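You operate a simulated robot arm through the tools that you are given. There is no shell and no other tool.

You are at the controls of a simulated two-armed robot. One attempt, no reset.

TASK
Let the air back into the test case and open it.
Fine: open the case knob and hold Vent till the needle is at zero.

The check looks at the end state, three seconds after you hand in, the way a careful person would. Anything else that was tipped, shoved, dropped, spilled or broken makes it a failure.

THE ROBOT
Two 7-joint arms with fingered hands on one trunk that stands fixed in place. Base frame: the origin is at the foot of the trunk, x ahead of it, y to its left, z up. Units: m, rad, N and s.
The left shoulder is at [0.07, 0.157, 1.364], the right one opposite. With the tool pointing down near the work surface each hand reaches from about 0.2 to 0.88 m from the base axis, measured 20 degrees to its own side. Payload 5 kg a hand.
The TCP of each hand is the grasp point between the finger pads, 0.031 m short of the fingertips. In the tool frame z runs along the fingers and y along their closing line. The gripper opens to 0.156 m; its body begins 0.088 m behind the TCP. The gripper is a hand of 4 fingers: y runs from the thumb to the fingers, the wrist lies at [0, 0, -0.249] in the tool frame, and closing takes about 1.5 s.
Orientation is told as [roll, pitch, yaw] about the base's x, y, z axes, in that order, counted from this pose: with the fingers straight down and closing along the base's y, the tool's x points along the base's -x, its y along +y and its z along -z.

THE INTERFACE
- The arms move only by the tool nudge_tool. It takes "left_targets", "right_targets" or both (then of equal length, played together; a hand with none holds still); each is a list of rows, each an object of numbers (a shift or turn left out is 0, a gripper value left out holds the last): "tx", "ty", "tz": the shift along the tool's x, y, z in m; "ax", "ay", "az": the turn, a rotation vector about the tool's x, y, z in rad. In form: [{"tx": .., "ty": .., "tz": .., "ax": .., "ay": .., "az": ..}, ...]. A call has 1 to 20 rows; each row is the pose to reach, as a shift and turn from the pose commanded when the call began, along the tool's axes at that moment. "left_grip" and "right_grip" are, for a hand that has rows, the gripper command, from -1 (shut) to 1 (fully open), values between in proportion, set as the call begins (left out, the last holds). A row lasts 0.2 s, in which the tool goes at most 0.05 m and 0.15 rad; a call with a longer step from one row to the next is refused whole, and so is a gripper value outside its range. A pose out of reach is approached as far as the arm can. The call stops where the force on the tool passes 90 N (or 10 N more than at its start, if that is more) or the arm is blocked; 0.2 s more then pass. The fingers move at their own pace (about 0.108 m/s each) and stop on an object; they squeeze with about 26 N. The grip force told is the motor's: it shows also when the fingers shut on nothing. Time passes only in rows, and 0.2 s behind the last, so rows that repeat a pose let the fingers close. The reply holds the time, the measured pose of the TCP, the force on the tool along the base axes, the opening and the grip force, in the units named above and with some noise, with the torque about the TCP (base axes, N m) and any sound that the robot's microphone picked up.
- Cameras (640 x 400 px; columns grow to the right, rows downward): "scene" is now at [0.1186, 0.0548, 1.5908]; the picture's right is [0.64, -0.77, 0.00], its down [-0.47, -0.39, -0.80] and it looks along [0.61, 0.51, -0.61] (base axes); focal length 326 px, centre (320, 200). "left" rides on the left gripper at [-0.072, 0.002, -0.111] in its tool frame; the picture's right is [-0.02, -1.00, 0.00], its down [0.84, -0.02, -0.54] and it looks along [0.54, -0.01, 0.84] (tool axes); focal length 234 px, centre (320, 200). "right" rides on the right gripper at [0.072, 0.002, -0.111] in its tool frame; the picture's right is [-0.02, 1.00, 0.00], its down [-0.84, -0.02, -0.54] and it looks along [-0.54, -0.01, 0.84] (tool axes); focal length 234 px, centre (320, 200). There is no depth. A picture from a camera that has moved, and an enlarged one, comes with that camera's place and axes in the base frame and with its lens.
- get_image(camera): a new picture of that camera. The clock stands still meanwhile.
- raise_lower(by): slides the trunk up (or, below 0, down) by that many m; the arms and the scene camera ride with it, the base frame stays. It gives what a move gives, with no picture.
- curl_fingers(finger1, finger2, finger3, thumb_bend, hand): sets how far each is bent, from 0 (flat) to 100 (curled in); at 30 the hand is open as for a grip, at 70 the pads meet at the TCP. One left out holds its place. A second passes; each finger stops where it meets its share of the squeeze, and holds until it gets a number again. A gripper value or a shape takes the hand back. It gives what a move gives, with no picture; readings hold the bend of each and the force on the fingers (four entries, about 0 where the hand has none), thumb and palm.
- hand_shape(shape, hand): the hand has 4 fingers and takes this shape, open, in about a second: jaw (thumb against the fingers, like two jaws); tri (thumb and two fingers); tip (a fingertip pinch); poke (one finger out to press); point (the index stretched); flat (the hand flat); cup (the hand cupped); fist (a fist). The gripper value then closes the fingers along that shape, each until it touches; the sizes above hold for jaw. It gives what a move gives, with no picture.
- head_to(pan, tilt): turns the head with the scene camera to pan (to the left, within 1.501 rad either way) and tilt (down, from -0.506 to 1.204), counted from straight ahead of the robot. It gives what a move gives.
- zoom(camera, box): a new picture of the part [left, top, right, bottom] of that camera's present view, enlarged. The clock stands still meanwhile.
- job_done(): hands the job in; it is judged then, once.

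Places have to be worked out from the pictures, the camera data and where the tool is seen. Open the grippers and draw the arms clear of the work before you hand the job in, unless the task says otherwise.

The tools are called after ">>>" by a JSON object that holds its "name" and its "arguments". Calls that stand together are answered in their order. nudge_tool: Moves the arms, as the interface text tells. Its arguments: {"type":"object","properties":{"left_targets":{"type":"array"},"left_grip":{"type":"number"},"right_targets":{"type":"array"},"right_grip":{"type":"number"}},"required":[]} The other tools are called the same way: raise_lower (by) moves the trunk up or down; hand_shape (shape, hand) gives the hand a shape; curl_fingers (finger1, finger2, finger3, thumb_bend, hand) moves the fingers one by one; head_to (pan, tilt) turns the head that bears the scene camera; get_image (camera) takes a picture; zoom (camera, box) takes an enlarged picture of a part of a camera's view; job_done () hands the job in.

At the start:

```text
clock: 0.0
left_ee_pos: [0.3401, 0.4673, 1.3502]
left_tcp_rot: [0.001, 0.001, -0.001]
left_contact_force: [0.4, -0.3, 0.9]
left_moment: [0.03, -0.03, 0.0]
left_grip_width: 0.1556
left_gripper_force: 0.0
left_shape: jaw
left_bend: [30.0, 30.0, 30.0, 30.0]
left_finger forces: [0.1, 0.1, 0.0, 0.1, 0.0, 0.0]
right_ee_pos: [0.5284, 0.0864, 1.3014]
right_tcp_rot: [0.001, 0.0, 0.001]
right_contact_force: [-0.4, 0.0, -0.1]
right_moment: [0.01, 0.0, 0.03]
right_grip_width: 0.1559
right_gripper_force: 0.1
right_shape: jaw
right_bend: [30.0, 30.0, 30.0, 30.0]
right_finger forces: [0.0, 0.0, 0.0, 0.1, 0.0, 0.1]
trunk travel left (down, up): [-0.75, 0.19]
head pan, tilt (commanded): [0.691, 0.649]
```

scene: 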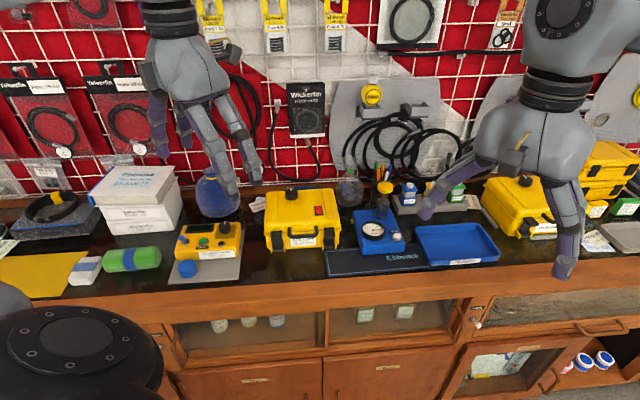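
right: 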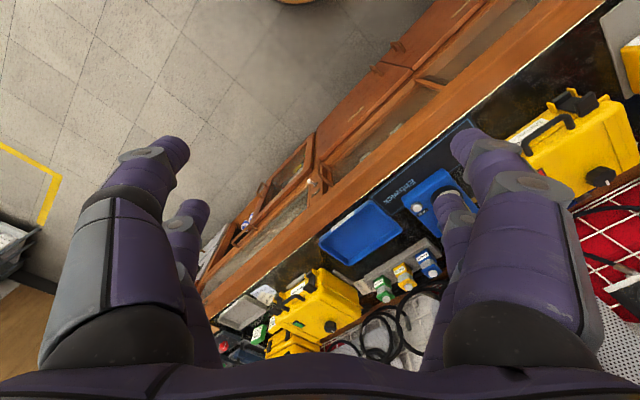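
left: 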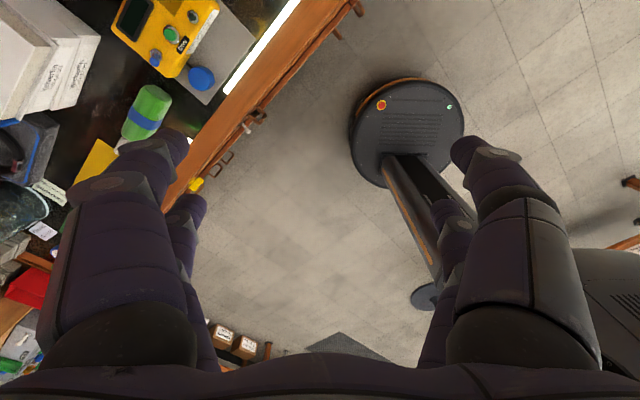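

The scene shows several yellow cases, a blue pump-like unit with a gauge, and a yellow controller. I'll zoom in on the bench to identify the test case, the knob and the Vent button.

>>> {"name": "zoom", "arguments": {"camera": "scene", "box": [160, 160, 340, 290]}}

>>> {"name": "zoom", "arguments": {"camera": "scene", "box": [320, 160, 500, 290]}}

>>> {"name": "zoom", "arguments": {"camera": "scene", "box": [460, 130, 640, 280]}}

```text
3.08 times, centred on (250, 225) of scene
camera zoom: at [0.1186, 0.0548, 1.5908], right [0.64, -0.77, 0.0], down [-0.47, -0.39, -0.8], along [0.61, 0.51, -0.61], focal length 1005 px, centre (535, 123)
```

zoom: 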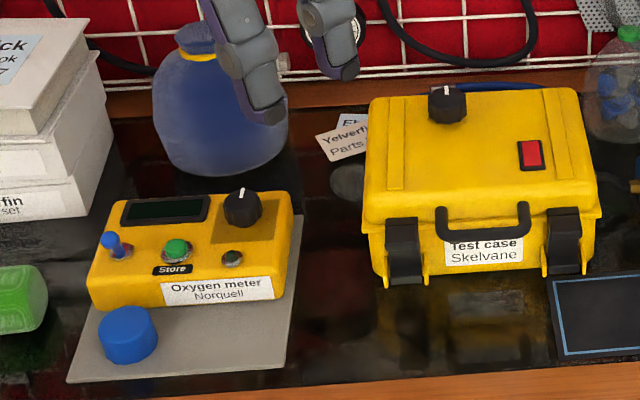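

```text
3.08 times, centred on (410, 225) of scene
camera zoom: at [0.1186, 0.0548, 1.5908], right [0.64, -0.77, 0.0], down [-0.47, -0.39, -0.8], along [0.61, 0.51, -0.61], focal length 1005 px, centre (43, 123)
```

zoom: 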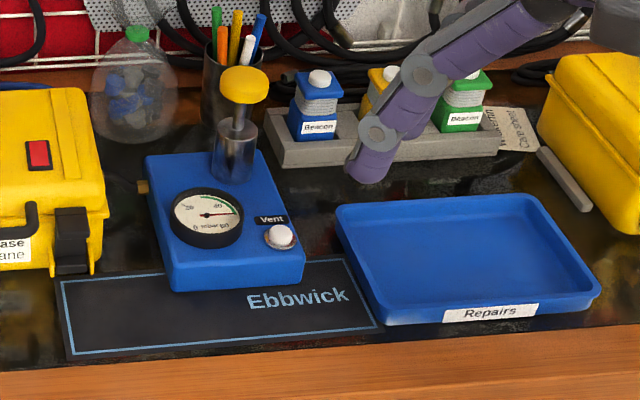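

```text
2.67 times, centred on (550, 205) of scene
camera zoom: at [0.1186, 0.0548, 1.5908], right [0.64, -0.77, 0.0], down [-0.47, -0.39, -0.8], along [0.61, 0.51, -0.61], focal length 871 px, centre (-293, 187)
```

zoom: 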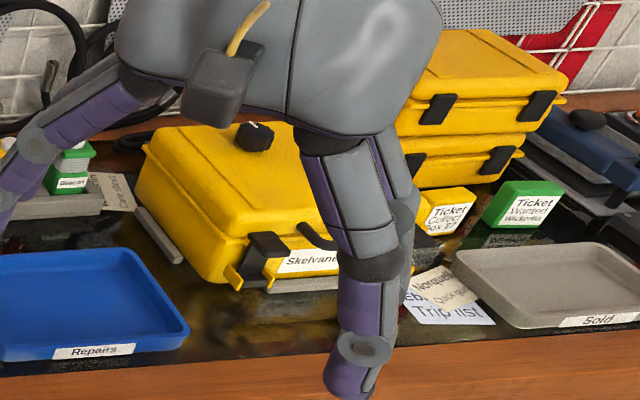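

The test case is the left Skelvane case (knob on the lid, red window, two latches), next to the Ebbwick pump with its gauge and Vent button. I'll zoom closer on the case and the pump for details.

>>> {"name": "zoom", "arguments": {"camera": "scene", "box": [255, 180, 345, 255]}}

>>> {"name": "zoom", "arguments": {"camera": "scene", "box": [345, 175, 425, 265]}}

>>> {"name": "zoom", "arguments": {"camera": "right", "box": [380, 80, 640, 250]}}

```text
5.33 times, centred on (300, 218) of scene
camera zoom: at [0.1186, 0.0548, 1.5908], right [0.64, -0.77, 0.0], down [-0.47, -0.39, -0.8], along [0.61, 0.51, -0.61], focal length 1741 px, centre (427, 107)
```

zoom: 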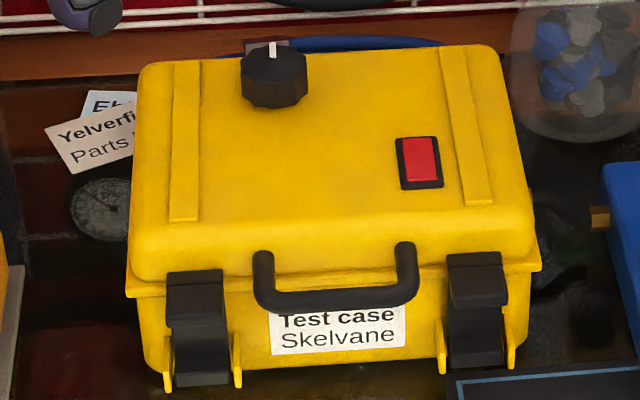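

```text
4.44 times, centred on (385, 220) of scene
camera zoom: at [0.1186, 0.0548, 1.5908], right [0.64, -0.77, 0.0], down [-0.47, -0.39, -0.8], along [0.61, 0.51, -0.61], focal length 1451 px, centre (31, 111)
```

zoom: 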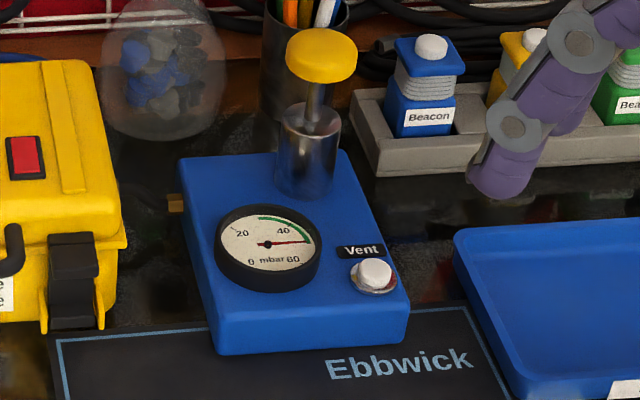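

```text
2.35 times, centred on (510, 165) of right
camera zoom: at [0.4561, 0.087, 1.413], right [0.02, 1.0, 0.0], down [0.84, -0.02, 0.54], along [0.54, -0.01, -0.84], focal length 551 px, centre (-127, 282)
```

zoom: 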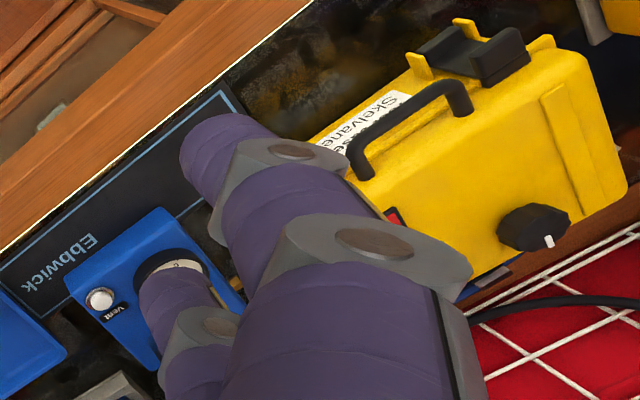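

I estimate the case knob at about (0.67, 0.63, 1.01), the Vent button at about (0.80, 0.33, 0.92), and the bench front edge running at about 45°. I'll pull the right hand out of the way, then bring the left hand high over the case with its yaw matched to the bench for a closer look.

>>> {"name": "nudge_tool", "arguments": {"left_targets": [{"tx": -0.035, "ty": 0.015, "tz": 0.01, "az": -0.1}, {"tx": -0.07, "ty": 0.03, "tz": 0.02, "az": -0.2}, {"tx": -0.105, "ty": 0.045, "tz": 0.03, "az": -0.3}, {"tx": -0.14, "ty": 0.06, "tz": 0.04, "az": -0.4}, {"tx": -0.175, "ty": 0.075, "tz": 0.05, "az": -0.5}, {"tx": -0.21, "ty": 0.09, "tz": 0.06, "az": -0.6}, {"tx": -0.245, "ty": 0.105, "tz": 0.07, "az": -0.7}, {"tx": -0.28, "ty": 0.12, "tz": 0.08, "az": -0.77}], "right_targets": [{"tx": 0.01, "ty": -0.04}, {"tx": 0.02, "ty": -0.08}, {"tx": 0.03, "ty": -0.12}, {"tx": 0.04, "ty": -0.16}, {"tx": 0.05, "ty": -0.2}, {"tx": 0.06, "ty": -0.24}, {"tx": 0.07, "ty": -0.28}, {"tx": 0.08, "ty": -0.32}]}}

```text
clock: 1.8
left_ee_pos: [0.6222, 0.5823, 1.2707]
left_tcp_rot: [0.002, -0.002, 0.773]
left_contact_force: [-0.4, -0.3, -0.2]
left_moment: [0.05, -0.01, 0.0]
left_grip_width: 0.1561
left_gripper_force: 0.2
left_shape: jaw
left_bend: [30.0, 30.0, 30.0, 30.0]
left_finger forces: [0.1, 0.1, 0.0, 0.1, 0.1, 0.0]
right_ee_pos: [0.4488, -0.2386, 1.3013]
right_tcp_rot: [0.001, 0.002, 0.001]
right_contact_force: [0.9, 0.0, 0.4]
right_moment: [0.05, 0.02, -0.03]
right_grip_width: 0.1557
right_gripper_force: 0.1
right_shape: jaw
right_bend: [30.0, 30.0, 30.0, 30.0]
right_finger forces: [0.1, 0.1, 0.0, 0.0, 0.0, 0.1]
trunk travel left (down, up): [-0.75, 0.19]
head pan, tilt (commanded): [0.691, 0.649]
```

The hands moved as commanded. Now I'll look with the left camera and the scene camera.

>>> {"name": "get_image", "arguments": {"camera": "left"}}

>>> {"name": "get_image", "arguments": {"camera": "scene"}}

```text
taken
camera left: at [0.6727, 0.6337, 1.3819], right [0.71, -0.7, 0.0], down [-0.59, -0.6, 0.54], along [-0.38, -0.39, -0.84], focal length 234 px, centre (320, 200)
```

left: 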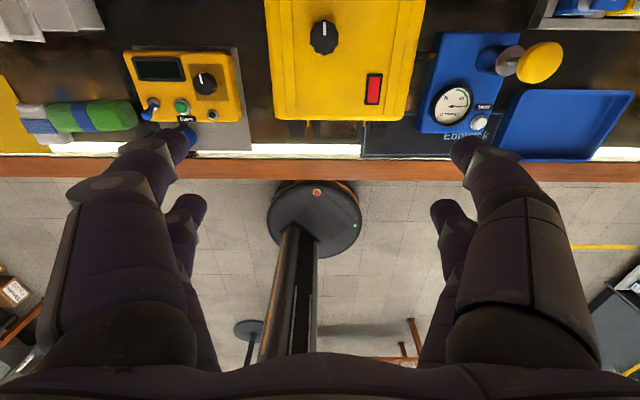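

```text
taken
camera scene: at [0.1193, 0.0514, 1.5909], right [0.64, -0.77, 0.0], down [-0.47, -0.38, -0.8], along [0.61, 0.51, -0.6], focal length 326 px, centre (320, 200)
```

scene: 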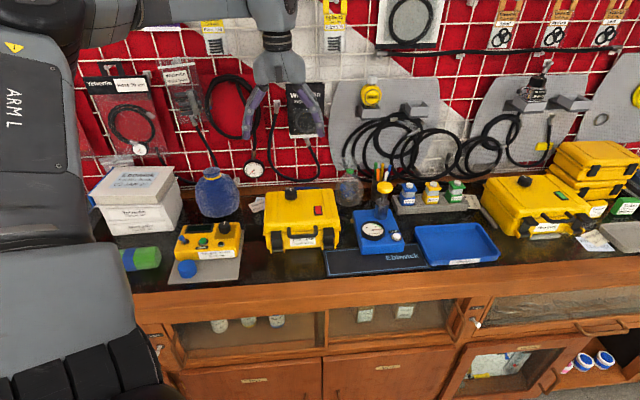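

The left camera gives a near-top view of the case, knob and pump. I'll zoom into the knob and the pump there.

>>> {"name": "zoom", "arguments": {"camera": "left", "box": [255, 0, 435, 130]}}

>>> {"name": "zoom", "arguments": {"camera": "left", "box": [410, 20, 580, 150]}}

>>> {"name": "zoom", "arguments": {"camera": "scene", "box": [255, 180, 345, 255]}}

>>> {"name": "zoom", "arguments": {"camera": "scene", "box": [470, 150, 620, 250]}}

```text
3.08 times, centred on (345, 65) of left
camera zoom: at [0.6727, 0.6337, 1.3819], right [0.71, -0.7, 0.0], down [-0.59, -0.6, 0.54], along [-0.38, -0.39, -0.84], focal length 720 px, centre (243, 615)
```

zoom: 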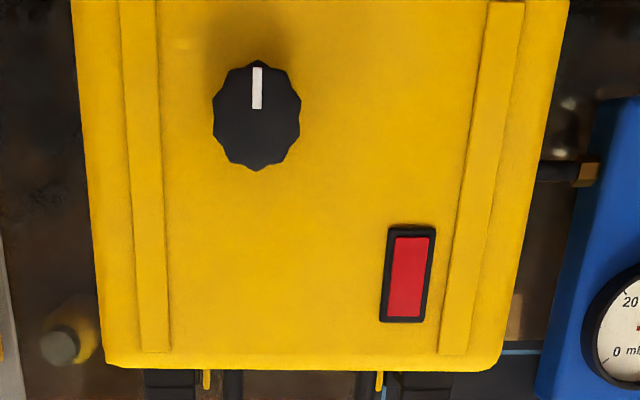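

```text
3.08 times, centred on (495, 85) of left
camera zoom: at [0.6727, 0.6337, 1.3819], right [0.71, -0.7, 0.0], down [-0.59, -0.6, 0.54], along [-0.38, -0.39, -0.84], focal length 720 px, centre (-218, 554)
```

zoom: 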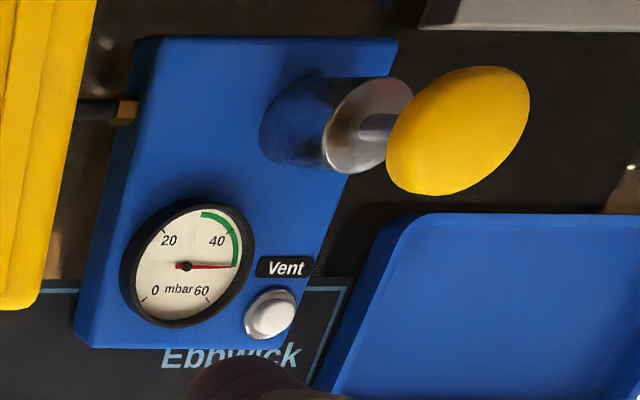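

```text
5.33 times, centred on (300, 218) of scene
camera zoom: at [0.1193, 0.0514, 1.5909], right [0.64, -0.77, 0.0], down [-0.47, -0.38, -0.8], along [0.61, 0.51, -0.6], focal length 1741 px, centre (427, 107)
```

zoom: 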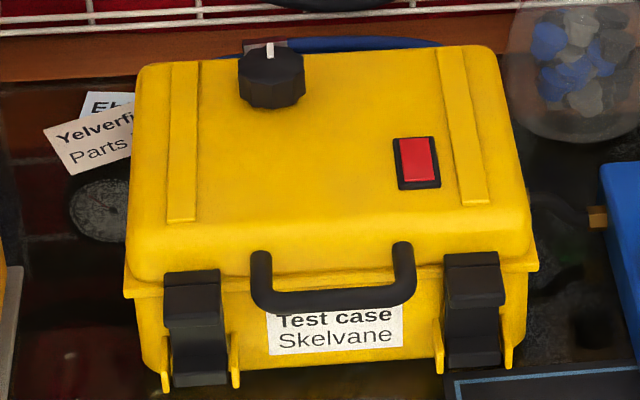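

```text
4.00 times, centred on (545, 200) of scene
camera zoom: at [0.1193, 0.0514, 1.5909], right [0.64, -0.77, 0.0], down [-0.47, -0.38, -0.8], along [0.61, 0.51, -0.6], focal length 1306 px, centre (-580, 200)
```

zoom: 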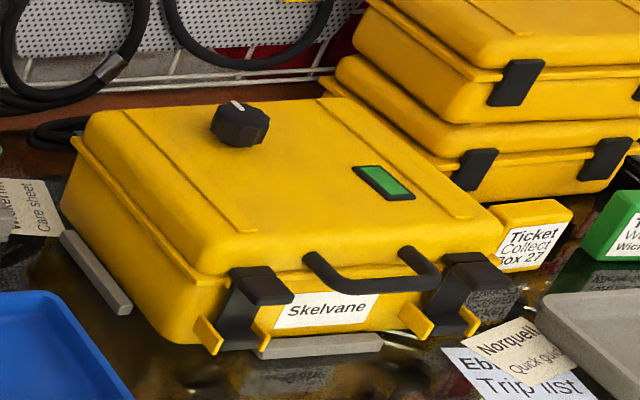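

The other case's window is green and its latches look different, so the red window on the test case may mean "under vacuum". I'll zoom on the latches of both cases to understand how they work.

>>> {"name": "zoom", "arguments": {"camera": "scene", "box": [260, 215, 300, 260]}}

>>> {"name": "zoom", "arguments": {"camera": "scene", "box": [515, 205, 605, 245]}}

>>> {"name": "zoom", "arguments": {"camera": "left", "box": [270, 95, 430, 160]}}

```text
8.89 times, centred on (280, 238) of scene
camera zoom: at [0.1193, 0.0514, 1.5909], right [0.64, -0.77, 0.0], down [-0.47, -0.38, -0.8], along [0.61, 0.51, -0.6], focal length 2902 px, centre (676, -133)
```

zoom: 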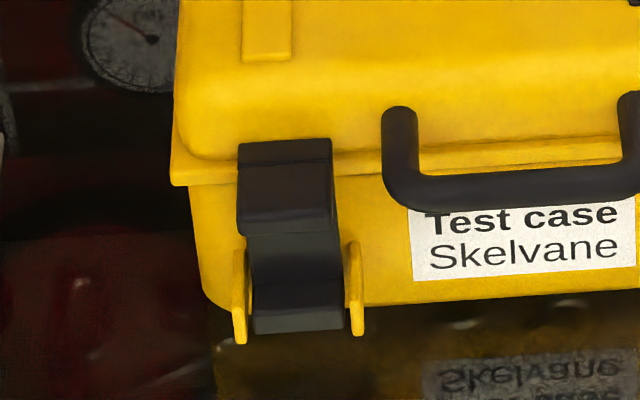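

```text
7.11 times, centred on (560, 225) of scene
camera zoom: at [0.1193, 0.0514, 1.5909], right [0.64, -0.77, 0.0], down [-0.47, -0.38, -0.8], along [0.61, 0.51, -0.6], focal length 2322 px, centre (-1387, 22)
```

zoom: 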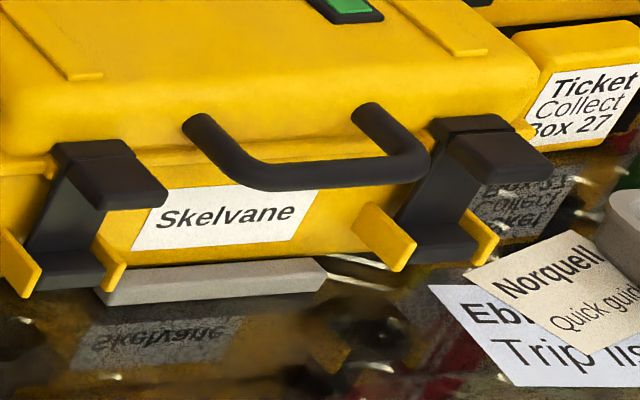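

```text
4.00 times, centred on (350, 128) of left
camera zoom: at [0.6727, 0.6337, 1.3819], right [0.71, -0.7, 0.0], down [-0.59, -0.6, 0.54], along [-0.38, -0.39, -0.84], focal length 937 px, centre (200, 490)
```

zoom: 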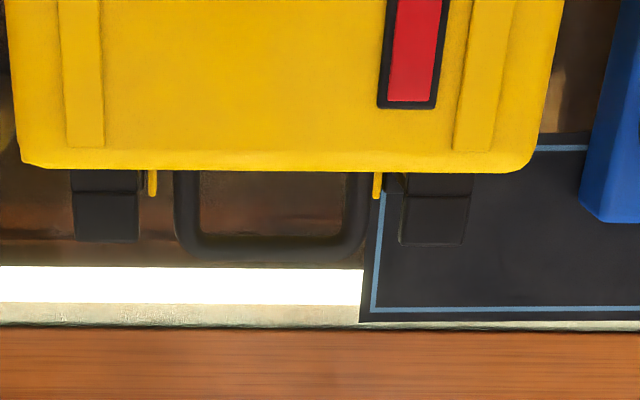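

The latches pivot at the bottom between the yellow ribs, with a pull tab at the top; the handle looks fixed to the lid. Triangulating puts the knob top at (0.686, 0.638, 1.005) and Vent at (0.811, 0.330, 0.917). I'll set the left hand to "tri" and hover over the knob with yaw near 0, so there is room to turn it counter-clockwise.

>>> {"name": "hand_shape", "arguments": {"hand": "left", "shape": "tri"}}

>>> {"name": "nudge_tool", "arguments": {"left_targets": [{"tx": -0.014, "ty": -0.001, "tz": 0.0, "az": 0.13}, {"tx": -0.028, "ty": -0.002, "tz": 0.0, "az": 0.26}, {"tx": -0.042, "ty": -0.003, "tz": 0.01, "az": 0.39}, {"tx": -0.056, "ty": -0.004, "tz": 0.04, "az": 0.52}, {"tx": -0.07, "ty": -0.005, "tz": 0.075, "az": 0.65}, {"tx": -0.085, "ty": -0.005, "tz": 0.11, "az": 0.77}, {"tx": -0.085, "ty": -0.005, "tz": 0.15, "az": 0.77}]}}

>>> {"name": "get_image", "arguments": {"camera": "left"}}

>>> {"name": "get_image", "arguments": {"camera": "scene"}}

```text
clock: 2.7
left_ee_pos: [0.6198, 0.5854, 1.2688]
left_tcp_rot: [0.0, -0.001, 0.769]
left_contact_force: [0.7, -0.3, 0.2]
left_moment: [-0.01, 0.0, 0.0]
left_grip_width: 0.156
left_gripper_force: 0.2
left_shape: tri
left_bend: [30.0, 30.0, 30.0, 30.0]
left_finger forces: [0.1, 0.0, 0.0, 0.0, 0.1, 0.1]
right_ee_pos: [0.4472, -0.234, 1.3031]
right_tcp_rot: [0.001, 0.001, 0.001]
right_contact_force: [0.5, -0.3, 0.4]
right_moment: [0.03, 0.04, 0.01]
right_grip_width: 0.1559
right_gripper_force: 0.0
right_shape: jaw
right_bend: [30.0, 30.0, 30.0, 30.0]
right_finger forces: [0.1, 0.0, 0.0, 0.0, 0.0, 0.0]
trunk travel left (down, up): [-0.75, 0.19]
head pan, tilt (commanded): [0.691, 0.649]
```

```text
clock: 4.3
left_ee_pos: [0.6856, 0.6431, 1.1188]
left_tcp_rot: [0.001, 0.0, -0.002]
left_contact_force: [0.1, 0.4, -0.4]
left_moment: [-0.02, 0.01, 0.02]
left_grip_width: 0.1557
left_gripper_force: 0.1
left_shape: tri
left_bend: [30.0, 30.0, 30.0, 30.0]
left_finger forces: [0.0, 0.1, 0.0, 0.0, 0.0, 0.0]
right_ee_pos: [0.4497, -0.235, 1.3021]
right_tcp_rot: [0.002, -0.001, 0.001]
right_contact_force: [0.6, 0.3, -0.3]
right_moment: [-0.02, -0.01, 0.0]
right_grip_width: 0.156
right_gripper_force: 0.1
right_shape: jaw
right_bend: [30.0, 30.0, 30.0, 30.0]
right_finger forces: [0.1, 0.1, 0.1, 0.0, 0.1, 0.0]
trunk travel left (down, up): [-0.75, 0.19]
head pan, tilt (commanded): [0.691, 0.649]
```

```text
taken
camera left: at [0.758, 0.645, 1.2293], right [0.02, -1.0, 0.0], down [-0.84, -0.02, 0.54], along [-0.54, -0.01, -0.84], focal length 234 px, centre (320, 200)
```

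left: 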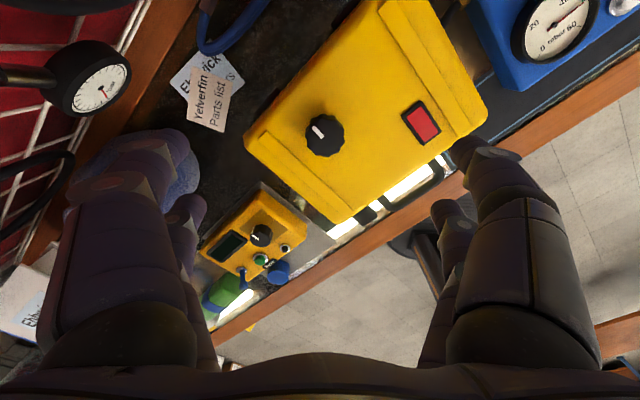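

```text
taken
camera scene: at [0.1193, 0.0554, 1.5908], right [0.64, -0.77, 0.0], down [-0.47, -0.39, -0.8], along [0.61, 0.51, -0.61], focal length 326 px, centre (320, 200)
```

scene: 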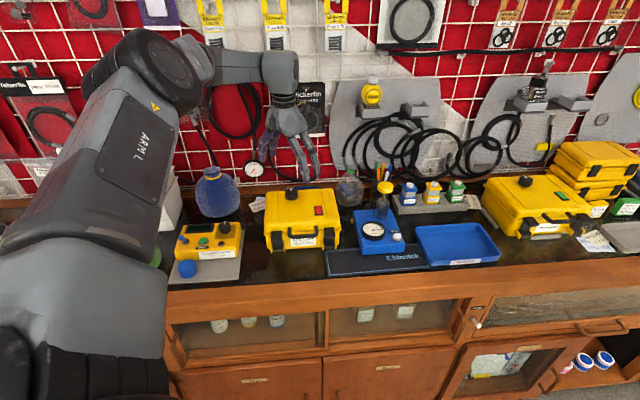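

The camera at hover confirms the knob near (0.687, 0.639). I'll narrow the grip to about 0.08 m and check how the fingers sit relative to the knob.

>>> {"name": "nudge_tool", "arguments": {"left_targets": [{"ty": -0.004, "tz": 0.0}, {"ty": -0.004, "tz": 0.02}, {"ty": -0.004, "tz": 0.04}, {"ty": -0.004, "tz": 0.04}], "left_grip": 0.0}}

>>> {"name": "zoom", "arguments": {"camera": "scene", "box": [235, 90, 355, 260]}}

>>> {"name": "get_image", "arguments": {"camera": "left"}}

```text
clock: 5.3
left_ee_pos: [0.6857, 0.638, 1.0805]
left_tcp_rot: [-0.001, 0.0, 0.0]
left_contact_force: [0.1, 0.1, 1.0]
left_moment: [-0.01, 0.0, -0.01]
left_grip_width: 0.0787
left_gripper_force: 0.0
left_shape: tri
left_bend: [73.0, 73.0, 73.0, 70.0]
left_finger forces: [0.1, 0.0, 0.0, 0.0, 0.0, 0.0]
right_ee_pos: [0.4484, -0.2363, 1.3038]
right_tcp_rot: [0.001, -0.002, 0.0]
right_contact_force: [0.4, 0.4, 1.0]
right_moment: [0.0, 0.05, 0.0]
right_grip_width: 0.156
right_gripper_force: 0.1
right_shape: jaw
right_bend: [30.0, 30.0, 30.0, 30.0]
right_finger forces: [0.0, 0.1, 0.0, 0.0, 0.0, 0.0]
trunk travel left (down, up): [-0.75, 0.19]
head pan, tilt (commanded): [0.691, 0.649]
```

```text
2.35 times, centred on (295, 175) of scene
camera zoom: at [0.1182, 0.0539, 1.5909], right [0.64, -0.77, 0.0], down [-0.47, -0.39, -0.8], along [0.61, 0.51, -0.6], focal length 768 px, centre (379, 259)
```

zoom: 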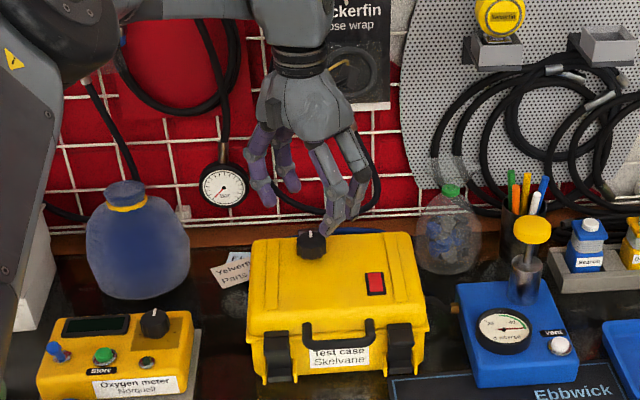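

```text
taken
camera left: at [0.7582, 0.6397, 1.1915], right [0.02, -1.0, 0.0], down [-0.84, -0.02, 0.54], along [-0.54, -0.01, -0.84], focal length 234 px, centre (320, 200)
```

left: 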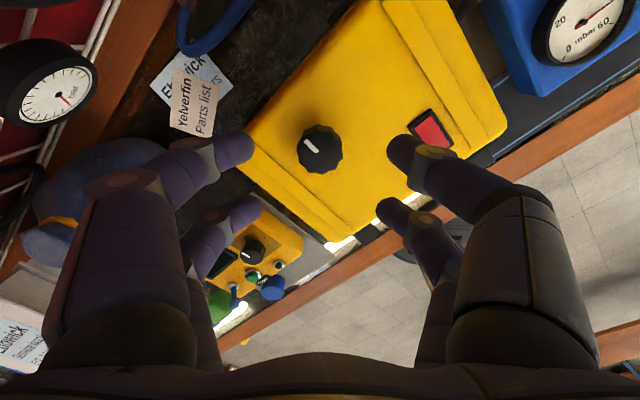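

The digits sit two on each side, symmetric about the knob (±0.02 m in x). I'll descend in small rows to a TCP height of about 1.024, so the tips are near 0.993, and watch the force.

>>> {"name": "nudge_tool", "arguments": {"left_targets": [{"tx": -0.001, "tz": 0.015}, {"tx": -0.001, "tz": 0.03}, {"tx": -0.001, "tz": 0.042}, {"tx": -0.001, "tz": 0.05}, {"tx": -0.001, "tz": 0.056}]}}

>>> {"name": "zoom", "arguments": {"camera": "scene", "box": [245, 130, 345, 250]}}

>>> {"name": "zoom", "arguments": {"camera": "left", "box": [200, 80, 480, 255]}}

```text
clock: 6.5
left_ee_pos: [0.6861, 0.6389, 1.0297]
left_tcp_rot: [-0.001, -0.001, 0.001]
left_contact_force: [-0.6, 0.7, 0.3]
left_moment: [-0.03, -0.03, -0.02]
left_grip_width: 0.0787
left_gripper_force: 0.1
left_shape: tri
left_bend: [73.0, 73.0, 73.0, 70.0]
left_finger forces: [0.1, 0.0, 0.1, 0.1, 0.1, 0.0]
left hand out of reach, approached as far as the arm can: row 5
right_ee_pos: [0.4487, -0.235, 1.303]
right_tcp_rot: [0.0, 0.001, -0.001]
right_contact_force: [0.1, -0.1, 0.6]
right_moment: [0.01, -0.01, 0.0]
right_grip_width: 0.1556
right_gripper_force: 0.0
right_shape: jaw
right_bend: [30.0, 30.0, 30.0, 30.0]
right_finger forces: [0.1, 0.0, 0.1, 0.0, 0.0, 0.0]
trunk travel left (down, up): [-0.75, 0.19]
head pan, tilt (commanded): [0.691, 0.649]
```

```text
3.33 times, centred on (295, 190) of scene
camera zoom: at [0.1182, 0.0549, 1.5908], right [0.64, -0.77, 0.0], down [-0.47, -0.39, -0.8], along [0.61, 0.51, -0.6], focal length 1088 px, centre (403, 233)
```

zoom: 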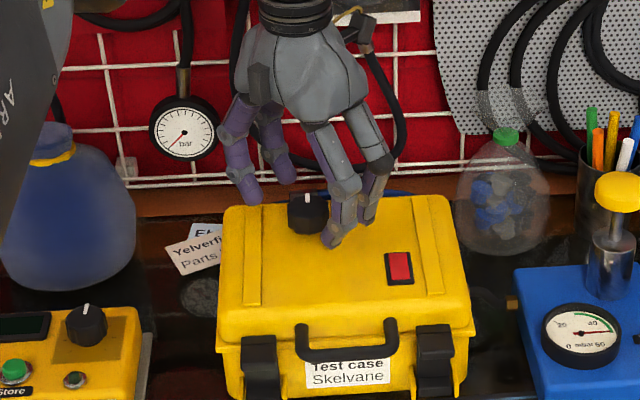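

```text
2.29 times, centred on (340, 168) of left
camera zoom: at [0.7576, 0.6403, 1.1415], right [0.02, -1.0, 0.0], down [-0.84, -0.02, 0.54], along [-0.54, -0.01, -0.84], focal length 535 px, centre (274, 274)
```

zoom: 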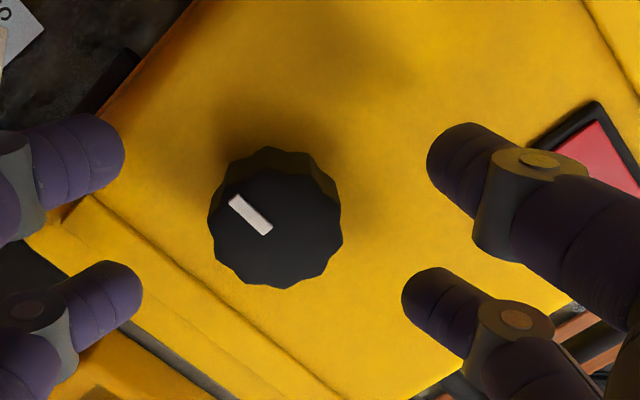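

The reach ran out at a TCP height of about 1.03 with the trunk this high. I'll lift the hand 0.12 m, tilt it 10° so the wrist sits nearer the robot, then lower the trunk 0.1 m.

>>> {"name": "nudge_tool", "arguments": {"left_targets": [{"tx": 0.0, "tz": -0.03}, {"tx": 0.0, "tz": -0.07, "ax": -0.03, "ay": -0.032}, {"tz": -0.11, "ax": -0.06, "ay": -0.064}, {"tz": -0.12, "ax": -0.09, "ay": -0.096}, {"tz": -0.12, "ax": -0.119, "ay": -0.128}]}}

>>> {"name": "raise_lower", "arguments": {"by": -0.1}}

```text
clock: 7.7
left_ee_pos: [0.685, 0.6395, 1.151]
left_tcp_rot: [0.12, -0.129, -0.009]
left_contact_force: [0.1, -0.7, -0.8]
left_moment: [0.01, 0.02, 0.02]
left_grip_width: 0.0786
left_gripper_force: 0.0
left_shape: tri
left_bend: [73.0, 73.0, 73.0, 70.0]
left_finger forces: [0.1, 0.0, 0.0, 0.0, 0.0, 0.0]
right_ee_pos: [0.4484, -0.2358, 1.3035]
right_tcp_rot: [-0.001, -0.002, -0.001]
right_contact_force: [0.3, -0.7, -0.1]
right_moment: [0.01, -0.01, 0.01]
right_grip_width: 0.1561
right_gripper_force: 0.1
right_shape: jaw
right_bend: [30.0, 30.0, 30.0, 30.0]
right_finger forces: [0.1, 0.0, 0.0, 0.0, 0.0, 0.0]
trunk travel left (down, up): [-0.75, 0.19]
head pan, tilt (commanded): [0.691, 0.649]
```

```text
clock: 9.0
left_ee_pos: [0.6847, 0.6387, 1.0506]
left_tcp_rot: [0.121, -0.128, -0.007]
left_contact_force: [-0.2, -0.2, 0.1]
left_moment: [-0.01, -0.02, -0.03]
left_grip_width: 0.0786
left_gripper_force: 0.1
left_shape: tri
left_bend: [73.0, 73.0, 73.0, 70.0]
left_finger forces: [0.1, 0.0, 0.1, 0.0, 0.1, 0.0]
right_ee_pos: [0.4489, -0.2371, 1.2033]
right_tcp_rot: [0.0, -0.001, 0.001]
right_contact_force: [0.2, -0.9, 0.1]
right_moment: [-0.06, 0.0, 0.04]
right_grip_width: 0.1557
right_gripper_force: 0.0
right_shape: jaw
right_bend: [30.0, 30.0, 30.0, 30.0]
right_finger forces: [0.1, 0.0, 0.0, 0.1, 0.0, 0.1]
trunk travel left (down, up): [-0.65, 0.29]
head pan, tilt (commanded): [0.691, 0.649]
```

The hand is now at 1.05 with a 10° tilt. I'll go straight down about 0.03 m so the tips reach roughly 0.99, then look again before closing.

>>> {"name": "nudge_tool", "arguments": {"left_targets": [{"tx": 0.0013, "ty": -0.0012, "tz": 0.01}, {"tx": 0.0026, "ty": -0.0024, "tz": 0.02}, {"tx": 0.0035, "ty": -0.0033, "tz": 0.028}, {"tx": 0.004, "ty": -0.0038, "tz": 0.032}]}}

>>> {"name": "zoom", "arguments": {"camera": "scene", "box": [245, 110, 345, 230]}}

>>> {"name": "zoom", "arguments": {"camera": "left", "box": [200, 80, 480, 255]}}

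```text
clock: 10.0
left_ee_pos: [0.6862, 0.6357, 1.0213]
left_tcp_rot: [0.12, -0.135, -0.009]
left_contact_force: [2.4, -1.8, 17.9]
left_moment: [-0.85, 0.32, 0.13]
left_grip_width: 0.0779
left_gripper_force: 0.1
left_shape: tri
left_bend: [73.0, 73.0, 75.0, 70.0]
left_finger forces: [0.0, 0.0, 17.3, 0.0, 0.0, 0.1]
right_ee_pos: [0.4477, -0.238, 1.2033]
right_tcp_rot: [0.001, -0.002, -0.002]
right_contact_force: [0.0, -0.4, 0.5]
right_moment: [0.0, 0.02, 0.01]
right_grip_width: 0.156
right_gripper_force: 0.0
right_shape: jaw
right_bend: [30.0, 30.0, 30.0, 30.0]
right_finger forces: [0.0, 0.0, 0.0, 0.0, 0.0, 0.2]
trunk travel left (down, up): [-0.65, 0.29]
head pan, tilt (commanded): [0.691, 0.649]
```

```text
3.33 times, centred on (295, 170) of scene
camera zoom: at [0.1169, 0.0521, 1.4914], right [0.64, -0.77, 0.0], down [-0.47, -0.38, -0.8], along [0.61, 0.51, -0.6], focal length 1088 px, centre (403, 300)
```

zoom: 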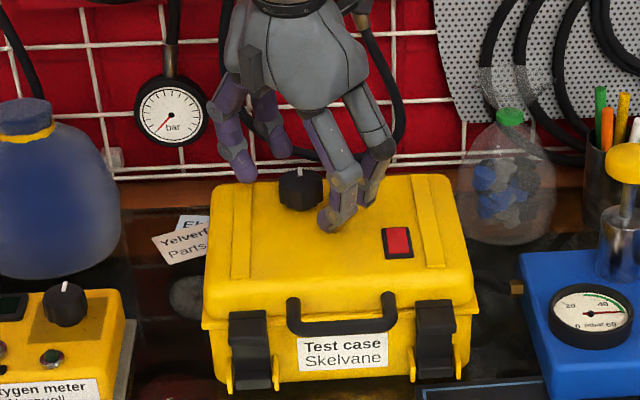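

```text
2.29 times, centred on (340, 168) of left
camera zoom: at [0.7432, 0.6231, 1.1417], right [0.03, -0.99, -0.12], down [-0.9, -0.08, 0.42], along [-0.43, 0.09, -0.9], focal length 535 px, centre (274, 274)
```

zoom: 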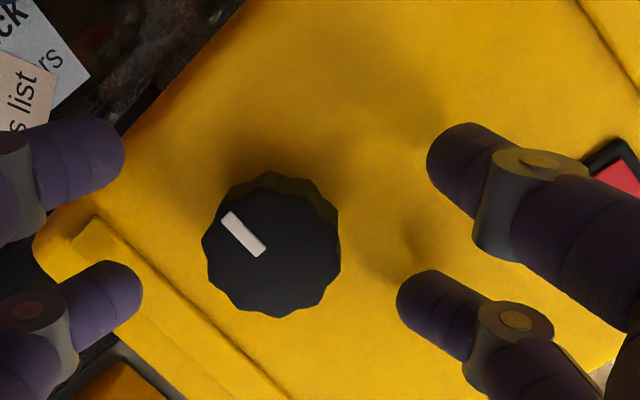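

Finger 3 is lightly touching the lid (17 N), so the lid surface is at about z = 0.985. I'll back up 4 mm and then close on the knob.

>>> {"name": "nudge_tool", "arguments": {"left_targets": [{"tx": -0.0005, "ty": 0.0005, "tz": -0.004}, {"tx": -0.0005, "ty": 0.0005, "tz": -0.004}]}}

>>> {"name": "nudge_tool", "arguments": {"left_targets": [{"tz": 0}, {"tz": 0}, {"tz": 0}, {"tz": 0}, {"tz": 0}, {"tz": 0}], "left_grip": -1}}

>>> {"name": "zoom", "arguments": {"camera": "left", "box": [200, 80, 480, 255]}}

>>> {"name": "zoom", "arguments": {"camera": "scene", "box": [245, 110, 345, 230]}}

```text
clock: 10.6
left_ee_pos: [0.6844, 0.637, 1.023]
left_tcp_rot: [0.12, -0.129, -0.007]
left_contact_force: [2.6, -1.8, 11.0]
left_moment: [-0.53, 0.13, 0.15]
left_grip_width: 0.0783
left_gripper_force: 0.1
left_shape: tri
left_bend: [73.0, 73.0, 74.0, 70.0]
left_finger forces: [0.1, 0.0, 10.7, 0.0, 0.1, 0.1]
right_ee_pos: [0.4481, -0.2373, 1.2029]
right_tcp_rot: [0.002, -0.002, 0.001]
right_contact_force: [0.3, 0.4, 0.1]
right_moment: [0.0, 0.01, 0.02]
right_grip_width: 0.1558
right_gripper_force: 0.1
right_shape: jaw
right_bend: [30.0, 30.0, 30.0, 30.0]
right_finger forces: [0.0, 0.0, 0.0, 0.0, 0.1, 0.0]
trunk travel left (down, up): [-0.65, 0.29]
head pan, tilt (commanded): [0.691, 0.649]
```

```text
clock: 12.0
left_ee_pos: [0.6809, 0.6416, 1.021]
left_tcp_rot: [0.121, -0.126, -0.007]
left_contact_force: [-16.3, 22.3, 4.3]
left_moment: [0.66, 0.4, 0.04]
left_grip_width: 0.0
left_gripper_force: 26.0
left_shape: tri
left_bend: [70.0, 70.0, 76.0, 70.0]
left_finger forces: [0.1, 41.7, 18.1, 0.0, 0.0, 0.0]
right_ee_pos: [0.4448, -0.2327, 1.2042]
right_tcp_rot: [-0.001, -0.002, -0.003]
right_contact_force: [0.1, 0.6, 0.0]
right_moment: [-0.01, 0.0, -0.01]
right_grip_width: 0.156
right_gripper_force: 0.1
right_shape: jaw
right_bend: [30.0, 30.0, 30.0, 30.0]
right_finger forces: [0.1, 0.0, 0.1, 0.1, 0.0, 0.1]
trunk travel left (down, up): [-0.65, 0.29]
head pan, tilt (commanded): [0.691, 0.649]
```

```text
2.29 times, centred on (340, 168) of left
camera zoom: at [0.7388, 0.6299, 1.1393], right [0.03, -0.99, -0.12], down [-0.9, -0.08, 0.43], along [-0.43, 0.09, -0.9], focal length 535 px, centre (274, 274)
```

zoom: 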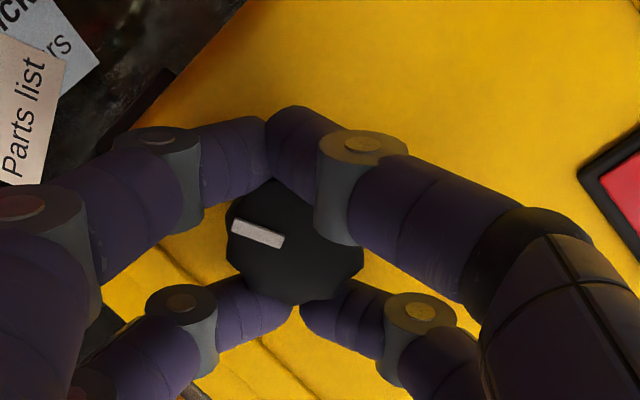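

```text
3.33 times, centred on (295, 170) of scene
camera zoom: at [0.1148, 0.058, 1.4909], right [0.64, -0.77, 0.0], down [-0.46, -0.39, -0.8], along [0.61, 0.51, -0.6], focal length 1088 px, centre (403, 300)
```

zoom: 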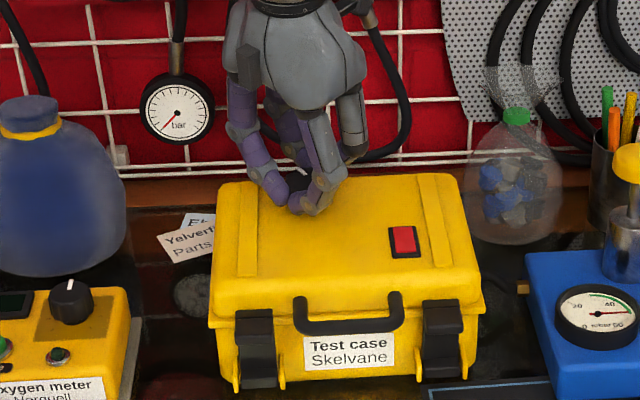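

The fingers closed around the knob and already turned it about 25–30° counter-clockwise, but there is a sideways load of about 27 N on the case. I'll shift the hand a few millimetres to relieve that before turning further.

>>> {"name": "nudge_tool", "arguments": {"left_targets": [{"tx": 0.002, "ty": 0.003}, {"tx": 0.004, "ty": 0.006}, {"tx": 0.004, "ty": 0.006}]}}

>>> {"name": "zoom", "arguments": {"camera": "left", "box": [200, 80, 480, 255]}}

```text
clock: 12.8
left_ee_pos: [0.6812, 0.6441, 1.022]
left_tcp_rot: [0.119, -0.128, -0.009]
left_contact_force: [-6.6, 1.6, -7.8]
left_moment: [0.06, 0.02, -0.03]
left_grip_width: 0.0
left_gripper_force: 25.8
left_shape: tri
left_bend: [70.0, 70.0, 76.0, 70.0]
left_finger forces: [0.1, 40.2, 16.6, 0.0, 0.0, 0.1]
right_ee_pos: [0.4475, -0.2349, 1.2034]
right_tcp_rot: [0.001, -0.001, 0.001]
right_contact_force: [-0.4, -0.2, 0.3]
right_moment: [0.01, 0.0, 0.0]
right_grip_width: 0.1561
right_gripper_force: 0.0
right_shape: jaw
right_bend: [30.0, 30.0, 30.0, 30.0]
right_finger forces: [0.0, 0.0, 0.1, 0.0, 0.1, 0.0]
trunk travel left (down, up): [-0.65, 0.29]
head pan, tilt (commanded): [0.691, 0.649]
```

```text
2.29 times, centred on (340, 168) of left
camera zoom: at [0.7385, 0.6324, 1.1401], right [0.03, -0.99, -0.11], down [-0.9, -0.08, 0.43], along [-0.43, 0.09, -0.9], focal length 535 px, centre (274, 274)
```

zoom: 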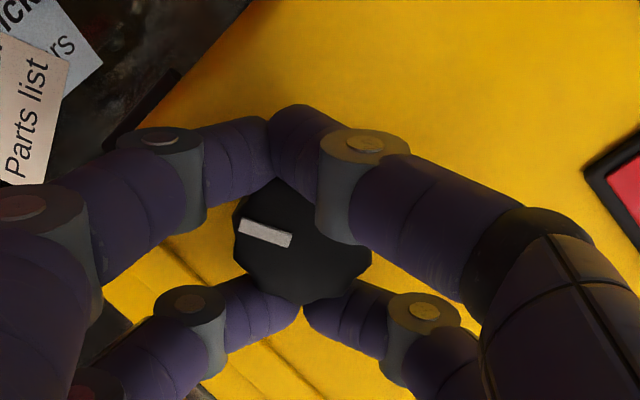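

The side load is nearly gone. Now I'll turn counter-clockwise about the knob axis in modest steps, about 0.6 rad first.

>>> {"name": "nudge_tool", "arguments": {"left_targets": [{"az": -0.1}, {"az": -0.2}, {"az": -0.3}, {"az": -0.4}, {"az": -0.5}, {"az": -0.6}]}}

>>> {"name": "zoom", "arguments": {"camera": "left", "box": [200, 80, 480, 255]}}

>>> {"name": "zoom", "arguments": {"camera": "scene", "box": [245, 110, 425, 230]}}

```text
clock: 14.2
left_ee_pos: [0.6761, 0.6436, 1.0216]
left_tcp_rot: [0.028, -0.167, 0.599]
left_contact_force: [-28.8, -15.5, -15.0]
left_moment: [-0.14, 1.12, -0.25]
left_grip_width: 0.0001
left_gripper_force: 26.9
left_shape: tri
left_bend: [70.0, 70.0, 76.0, 70.0]
left_finger forces: [0.0, 47.3, 28.6, 0.0, 0.0, 0.0]
right_ee_pos: [0.445, -0.2362, 1.2027]
right_tcp_rot: [0.0, 0.0, 0.0]
right_contact_force: [0.5, 1.0, -0.4]
right_moment: [0.02, 0.0, -0.03]
right_grip_width: 0.156
right_gripper_force: 0.1
right_shape: jaw
right_bend: [30.0, 30.0, 30.0, 30.0]
right_finger forces: [0.1, 0.0, 0.0, 0.0, 0.0, 0.1]
trunk travel left (down, up): [-0.65, 0.29]
head pan, tilt (commanded): [0.691, 0.649]
```

```text
2.29 times, centred on (340, 168) of left
camera zoom: at [0.7209, 0.6719, 1.1426], right [0.59, -0.81, -0.02], down [-0.74, -0.55, 0.4], along [-0.34, -0.22, -0.92], focal length 535 px, centre (274, 274)
```

zoom: 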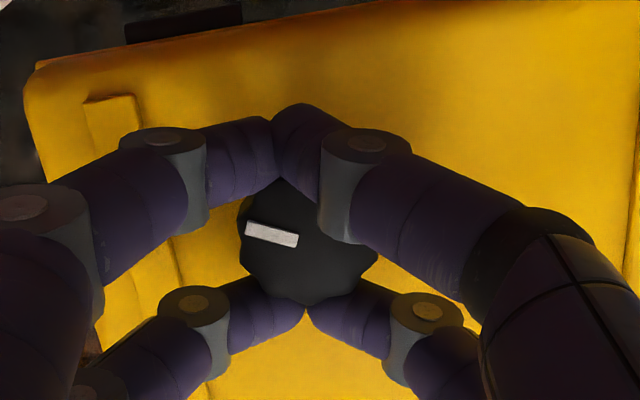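

```text
3.33 times, centred on (335, 170) of scene
camera zoom: at [0.1156, 0.0539, 1.491], right [0.64, -0.77, 0.0], down [-0.46, -0.39, -0.8], along [0.61, 0.51, -0.6], focal length 1088 px, centre (270, 300)
```

zoom: 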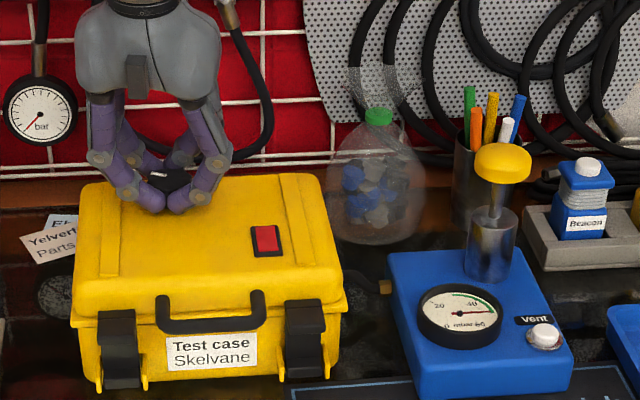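

The knob is turning with the hand (about 60° so far), and the case is not rotating. There is some pull toward the robot, so I'll relieve it by shifting about 8 mm while continuing the turn.

>>> {"name": "nudge_tool", "arguments": {"left_targets": [{"tx": 0.004, "az": -0.05}, {"tx": 0.008, "ty": 0.001, "az": -0.1}, {"tx": 0.009, "ty": 0.001, "az": -0.2}, {"tx": 0.01, "ty": 0.001, "az": -0.3}, {"tx": 0.01, "ty": 0.001, "az": -0.4}]}}

>>> {"name": "zoom", "arguments": {"camera": "left", "box": [200, 80, 480, 255]}}

>>> {"name": "zoom", "arguments": {"camera": "scene", "box": [245, 110, 425, 230]}}

```text
clock: 15.4
left_ee_pos: [0.6736, 0.6394, 1.0203]
left_tcp_rot: [-0.045, -0.168, 1.006]
left_contact_force: [-8.0, -3.6, -11.1]
left_moment: [0.03, 0.58, -0.21]
left_grip_width: 0.0
left_gripper_force: 25.9
left_shape: tri
left_bend: [70.0, 70.0, 76.0, 70.0]
left_finger forces: [0.1, 33.7, 20.8, 0.1, 48.3, 0.0]
right_ee_pos: [0.4485, -0.2351, 1.2028]
right_tcp_rot: [0.001, -0.001, -0.003]
right_contact_force: [1.0, 0.4, -0.4]
right_moment: [-0.01, -0.02, 0.01]
right_grip_width: 0.1558
right_gripper_force: 0.1
right_shape: jaw
right_bend: [30.0, 30.0, 30.0, 30.0]
right_finger forces: [0.0, 0.0, 0.1, 0.0, 0.0, 0.0]
trunk travel left (down, up): [-0.65, 0.29]
head pan, tilt (commanded): [0.691, 0.649]
```

```text
2.29 times, centred on (340, 168) of left
camera zoom: at [0.696, 0.6877, 1.1418], right [0.85, -0.52, 0.05], down [-0.5, -0.77, 0.4], along [-0.17, -0.36, -0.92], focal length 535 px, centre (274, 274)
```

zoom: 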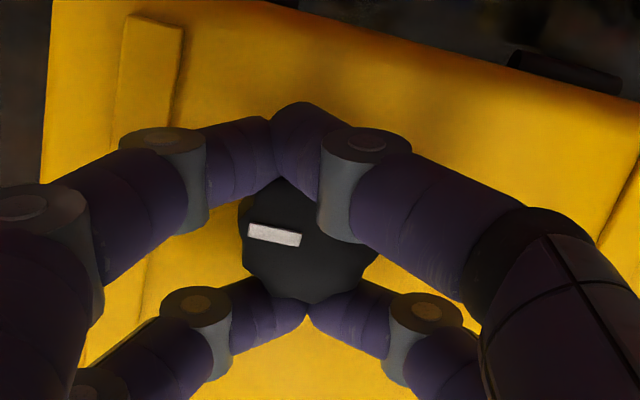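

```text
3.33 times, centred on (335, 170) of scene
camera zoom: at [0.1189, 0.0552, 1.4908], right [0.64, -0.77, 0.0], down [-0.47, -0.39, -0.8], along [0.61, 0.51, -0.61], focal length 1088 px, centre (270, 300)
```

zoom: 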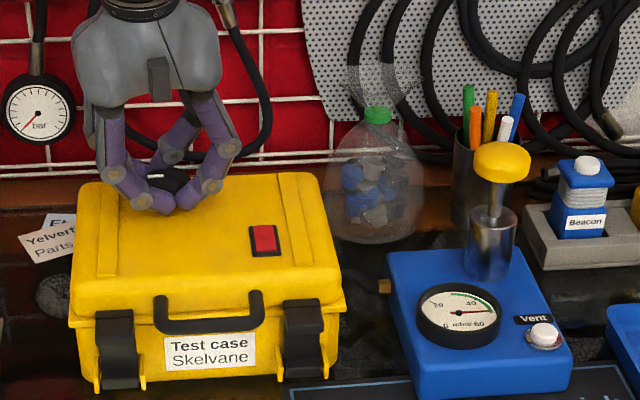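

The mark now points to the case's left (about 95° of turn), and the turning torque is still only about 0.2 N·m. I'll try a little further to feel for a stop.

>>> {"name": "nudge_tool", "arguments": {"left_targets": [{"tx": 0.002, "az": -0.1}, {"tx": 0.002, "az": -0.2}, {"tx": 0.002, "az": -0.3}]}}

>>> {"name": "zoom", "arguments": {"camera": "left", "box": [200, 80, 480, 255]}}

```text
clock: 16.2
left_ee_pos: [0.6724, 0.6358, 1.0192]
left_tcp_rot: [-0.091, -0.148, 1.306]
left_contact_force: [-1.2, -14.3, -13.5]
left_moment: [-0.11, 0.72, -1.83]
left_grip_width: 0.0001
left_gripper_force: 25.9
left_shape: tri
left_bend: [70.0, 70.0, 75.0, 69.0]
left_finger forces: [71.0, 20.5, 109.1, 0.0, 47.7, 0.0]
right_ee_pos: [0.449, -0.2361, 1.2016]
right_tcp_rot: [-0.001, 0.002, -0.002]
right_contact_force: [0.6, -0.7, -0.2]
right_moment: [0.0, 0.0, 0.0]
right_grip_width: 0.1561
right_gripper_force: 0.1
right_shape: jaw
right_bend: [30.0, 30.0, 30.0, 30.0]
right_finger forces: [0.0, 0.1, 0.1, 0.0, 0.0, 0.0]
trunk travel left (down, up): [-0.65, 0.29]
head pan, tilt (commanded): [0.691, 0.649]
```

```text
2.29 times, centred on (340, 168) of left
camera zoom: at [0.6765, 0.6928, 1.1393], right [0.96, -0.25, 0.09], down [-0.27, -0.87, 0.42], along [-0.02, -0.43, -0.9], focal length 535 px, centre (274, 274)
```

zoom: 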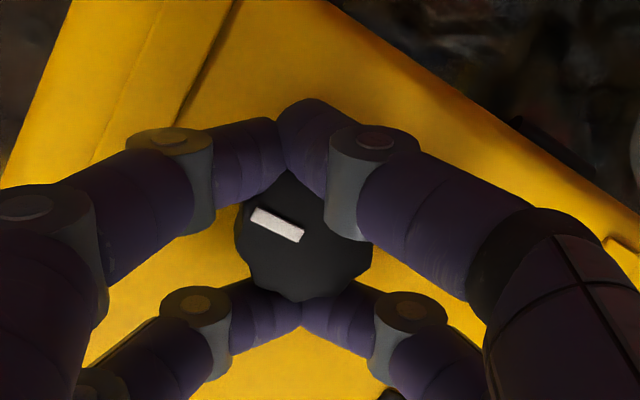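

The torque jumped to 1.8 N·m while the knob mark stayed at about 90° to its old direction, so the knob is at its open stop. I'll ease the hand back slightly to release the wind-up, then open the fingers.

>>> {"name": "nudge_tool", "arguments": {"left_targets": [{"az": 0.08}, {"az": 0.14}]}}

>>> {"name": "nudge_tool", "arguments": {"left_targets": [{"tz": 0}, {"tz": 0}, {"tz": 0}, {"tz": 0}, {"tz": -0.02}, {"tz": -0.06}, {"tz": -0.1}], "left_grip": 0.3}}

>>> {"name": "get_image", "arguments": {"camera": "left"}}

>>> {"name": "zoom", "arguments": {"camera": "scene", "box": [245, 110, 425, 230]}}

```text
clock: 16.8
left_ee_pos: [0.6715, 0.6379, 1.0185]
left_tcp_rot: [-0.068, -0.158, 1.166]
left_contact_force: [2.5, -12.1, -17.2]
left_moment: [-0.29, 0.17, -0.11]
left_grip_width: 0.0
left_gripper_force: 26.0
left_shape: tri
left_bend: [70.0, 70.0, 76.0, 69.0]
left_finger forces: [35.6, 57.9, 24.3, 0.0, 47.8, 0.0]
right_ee_pos: [0.4499, -0.2357, 1.2026]
right_tcp_rot: [-0.001, 0.002, -0.001]
right_contact_force: [0.8, -0.3, -0.1]
right_moment: [0.01, -0.01, 0.01]
right_grip_width: 0.1554
right_gripper_force: 0.0
right_shape: jaw
right_bend: [30.0, 30.0, 30.0, 30.0]
right_finger forces: [0.0, 0.0, 0.0, 0.0, 0.0, 0.0]
trunk travel left (down, up): [-0.65, 0.29]
head pan, tilt (commanded): [0.691, 0.649]
```

```text
clock: 18.4
left_ee_pos: [0.6586, 0.6263, 1.1192]
left_tcp_rot: [-0.069, -0.161, 1.165]
left_contact_force: [-0.3, -0.2, -0.3]
left_moment: [0.03, -0.02, -0.01]
left_grip_width: 0.1011
left_gripper_force: 0.2
left_shape: tri
left_bend: [31.0, 30.0, 30.0, 66.0]
left_finger forces: [0.1, 0.0, 0.2, 0.0, 0.1, 0.1]
right_ee_pos: [0.4481, -0.237, 1.2027]
right_tcp_rot: [0.0, 0.0, -0.001]
right_contact_force: [-0.5, -0.2, 0.1]
right_moment: [0.03, -0.04, 0.03]
right_grip_width: 0.1556
right_gripper_force: 0.1
right_shape: jaw
right_bend: [30.0, 30.0, 30.0, 30.0]
right_finger forces: [0.0, 0.0, 0.1, 0.0, 0.1, 0.0]
trunk travel left (down, up): [-0.65, 0.29]
head pan, tilt (commanded): [0.691, 0.649]
```

```text
taken
camera left: at [0.6723, 0.6788, 1.2404], right [0.92, -0.38, 0.07], down [-0.38, -0.83, 0.4], along [-0.09, -0.4, -0.91], focal length 234 px, centre (320, 200)
```

left: 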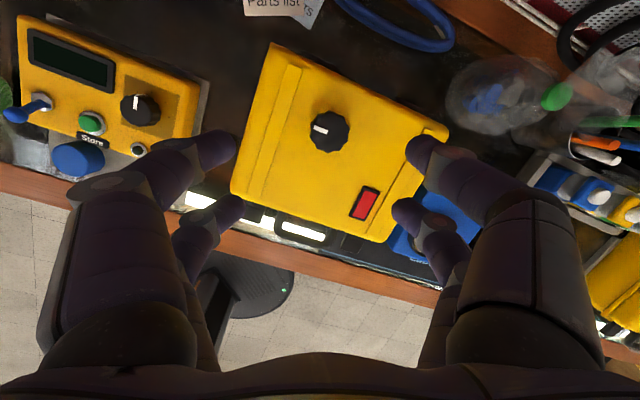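

```text
3.33 times, centred on (335, 170) of scene
camera zoom: at [0.1177, 0.0537, 1.4908], right [0.64, -0.77, 0.0], down [-0.47, -0.39, -0.8], along [0.61, 0.51, -0.6], focal length 1088 px, centre (270, 300)
```

zoom: 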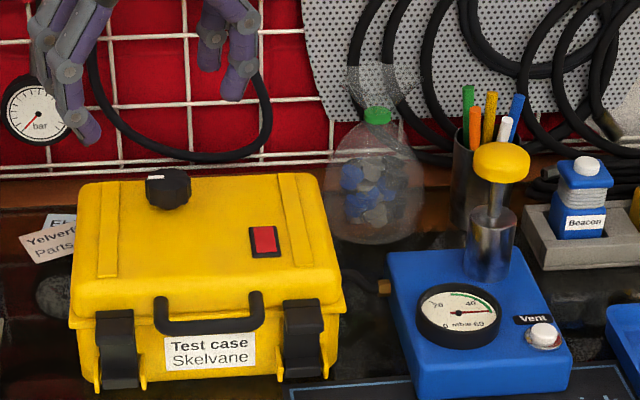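

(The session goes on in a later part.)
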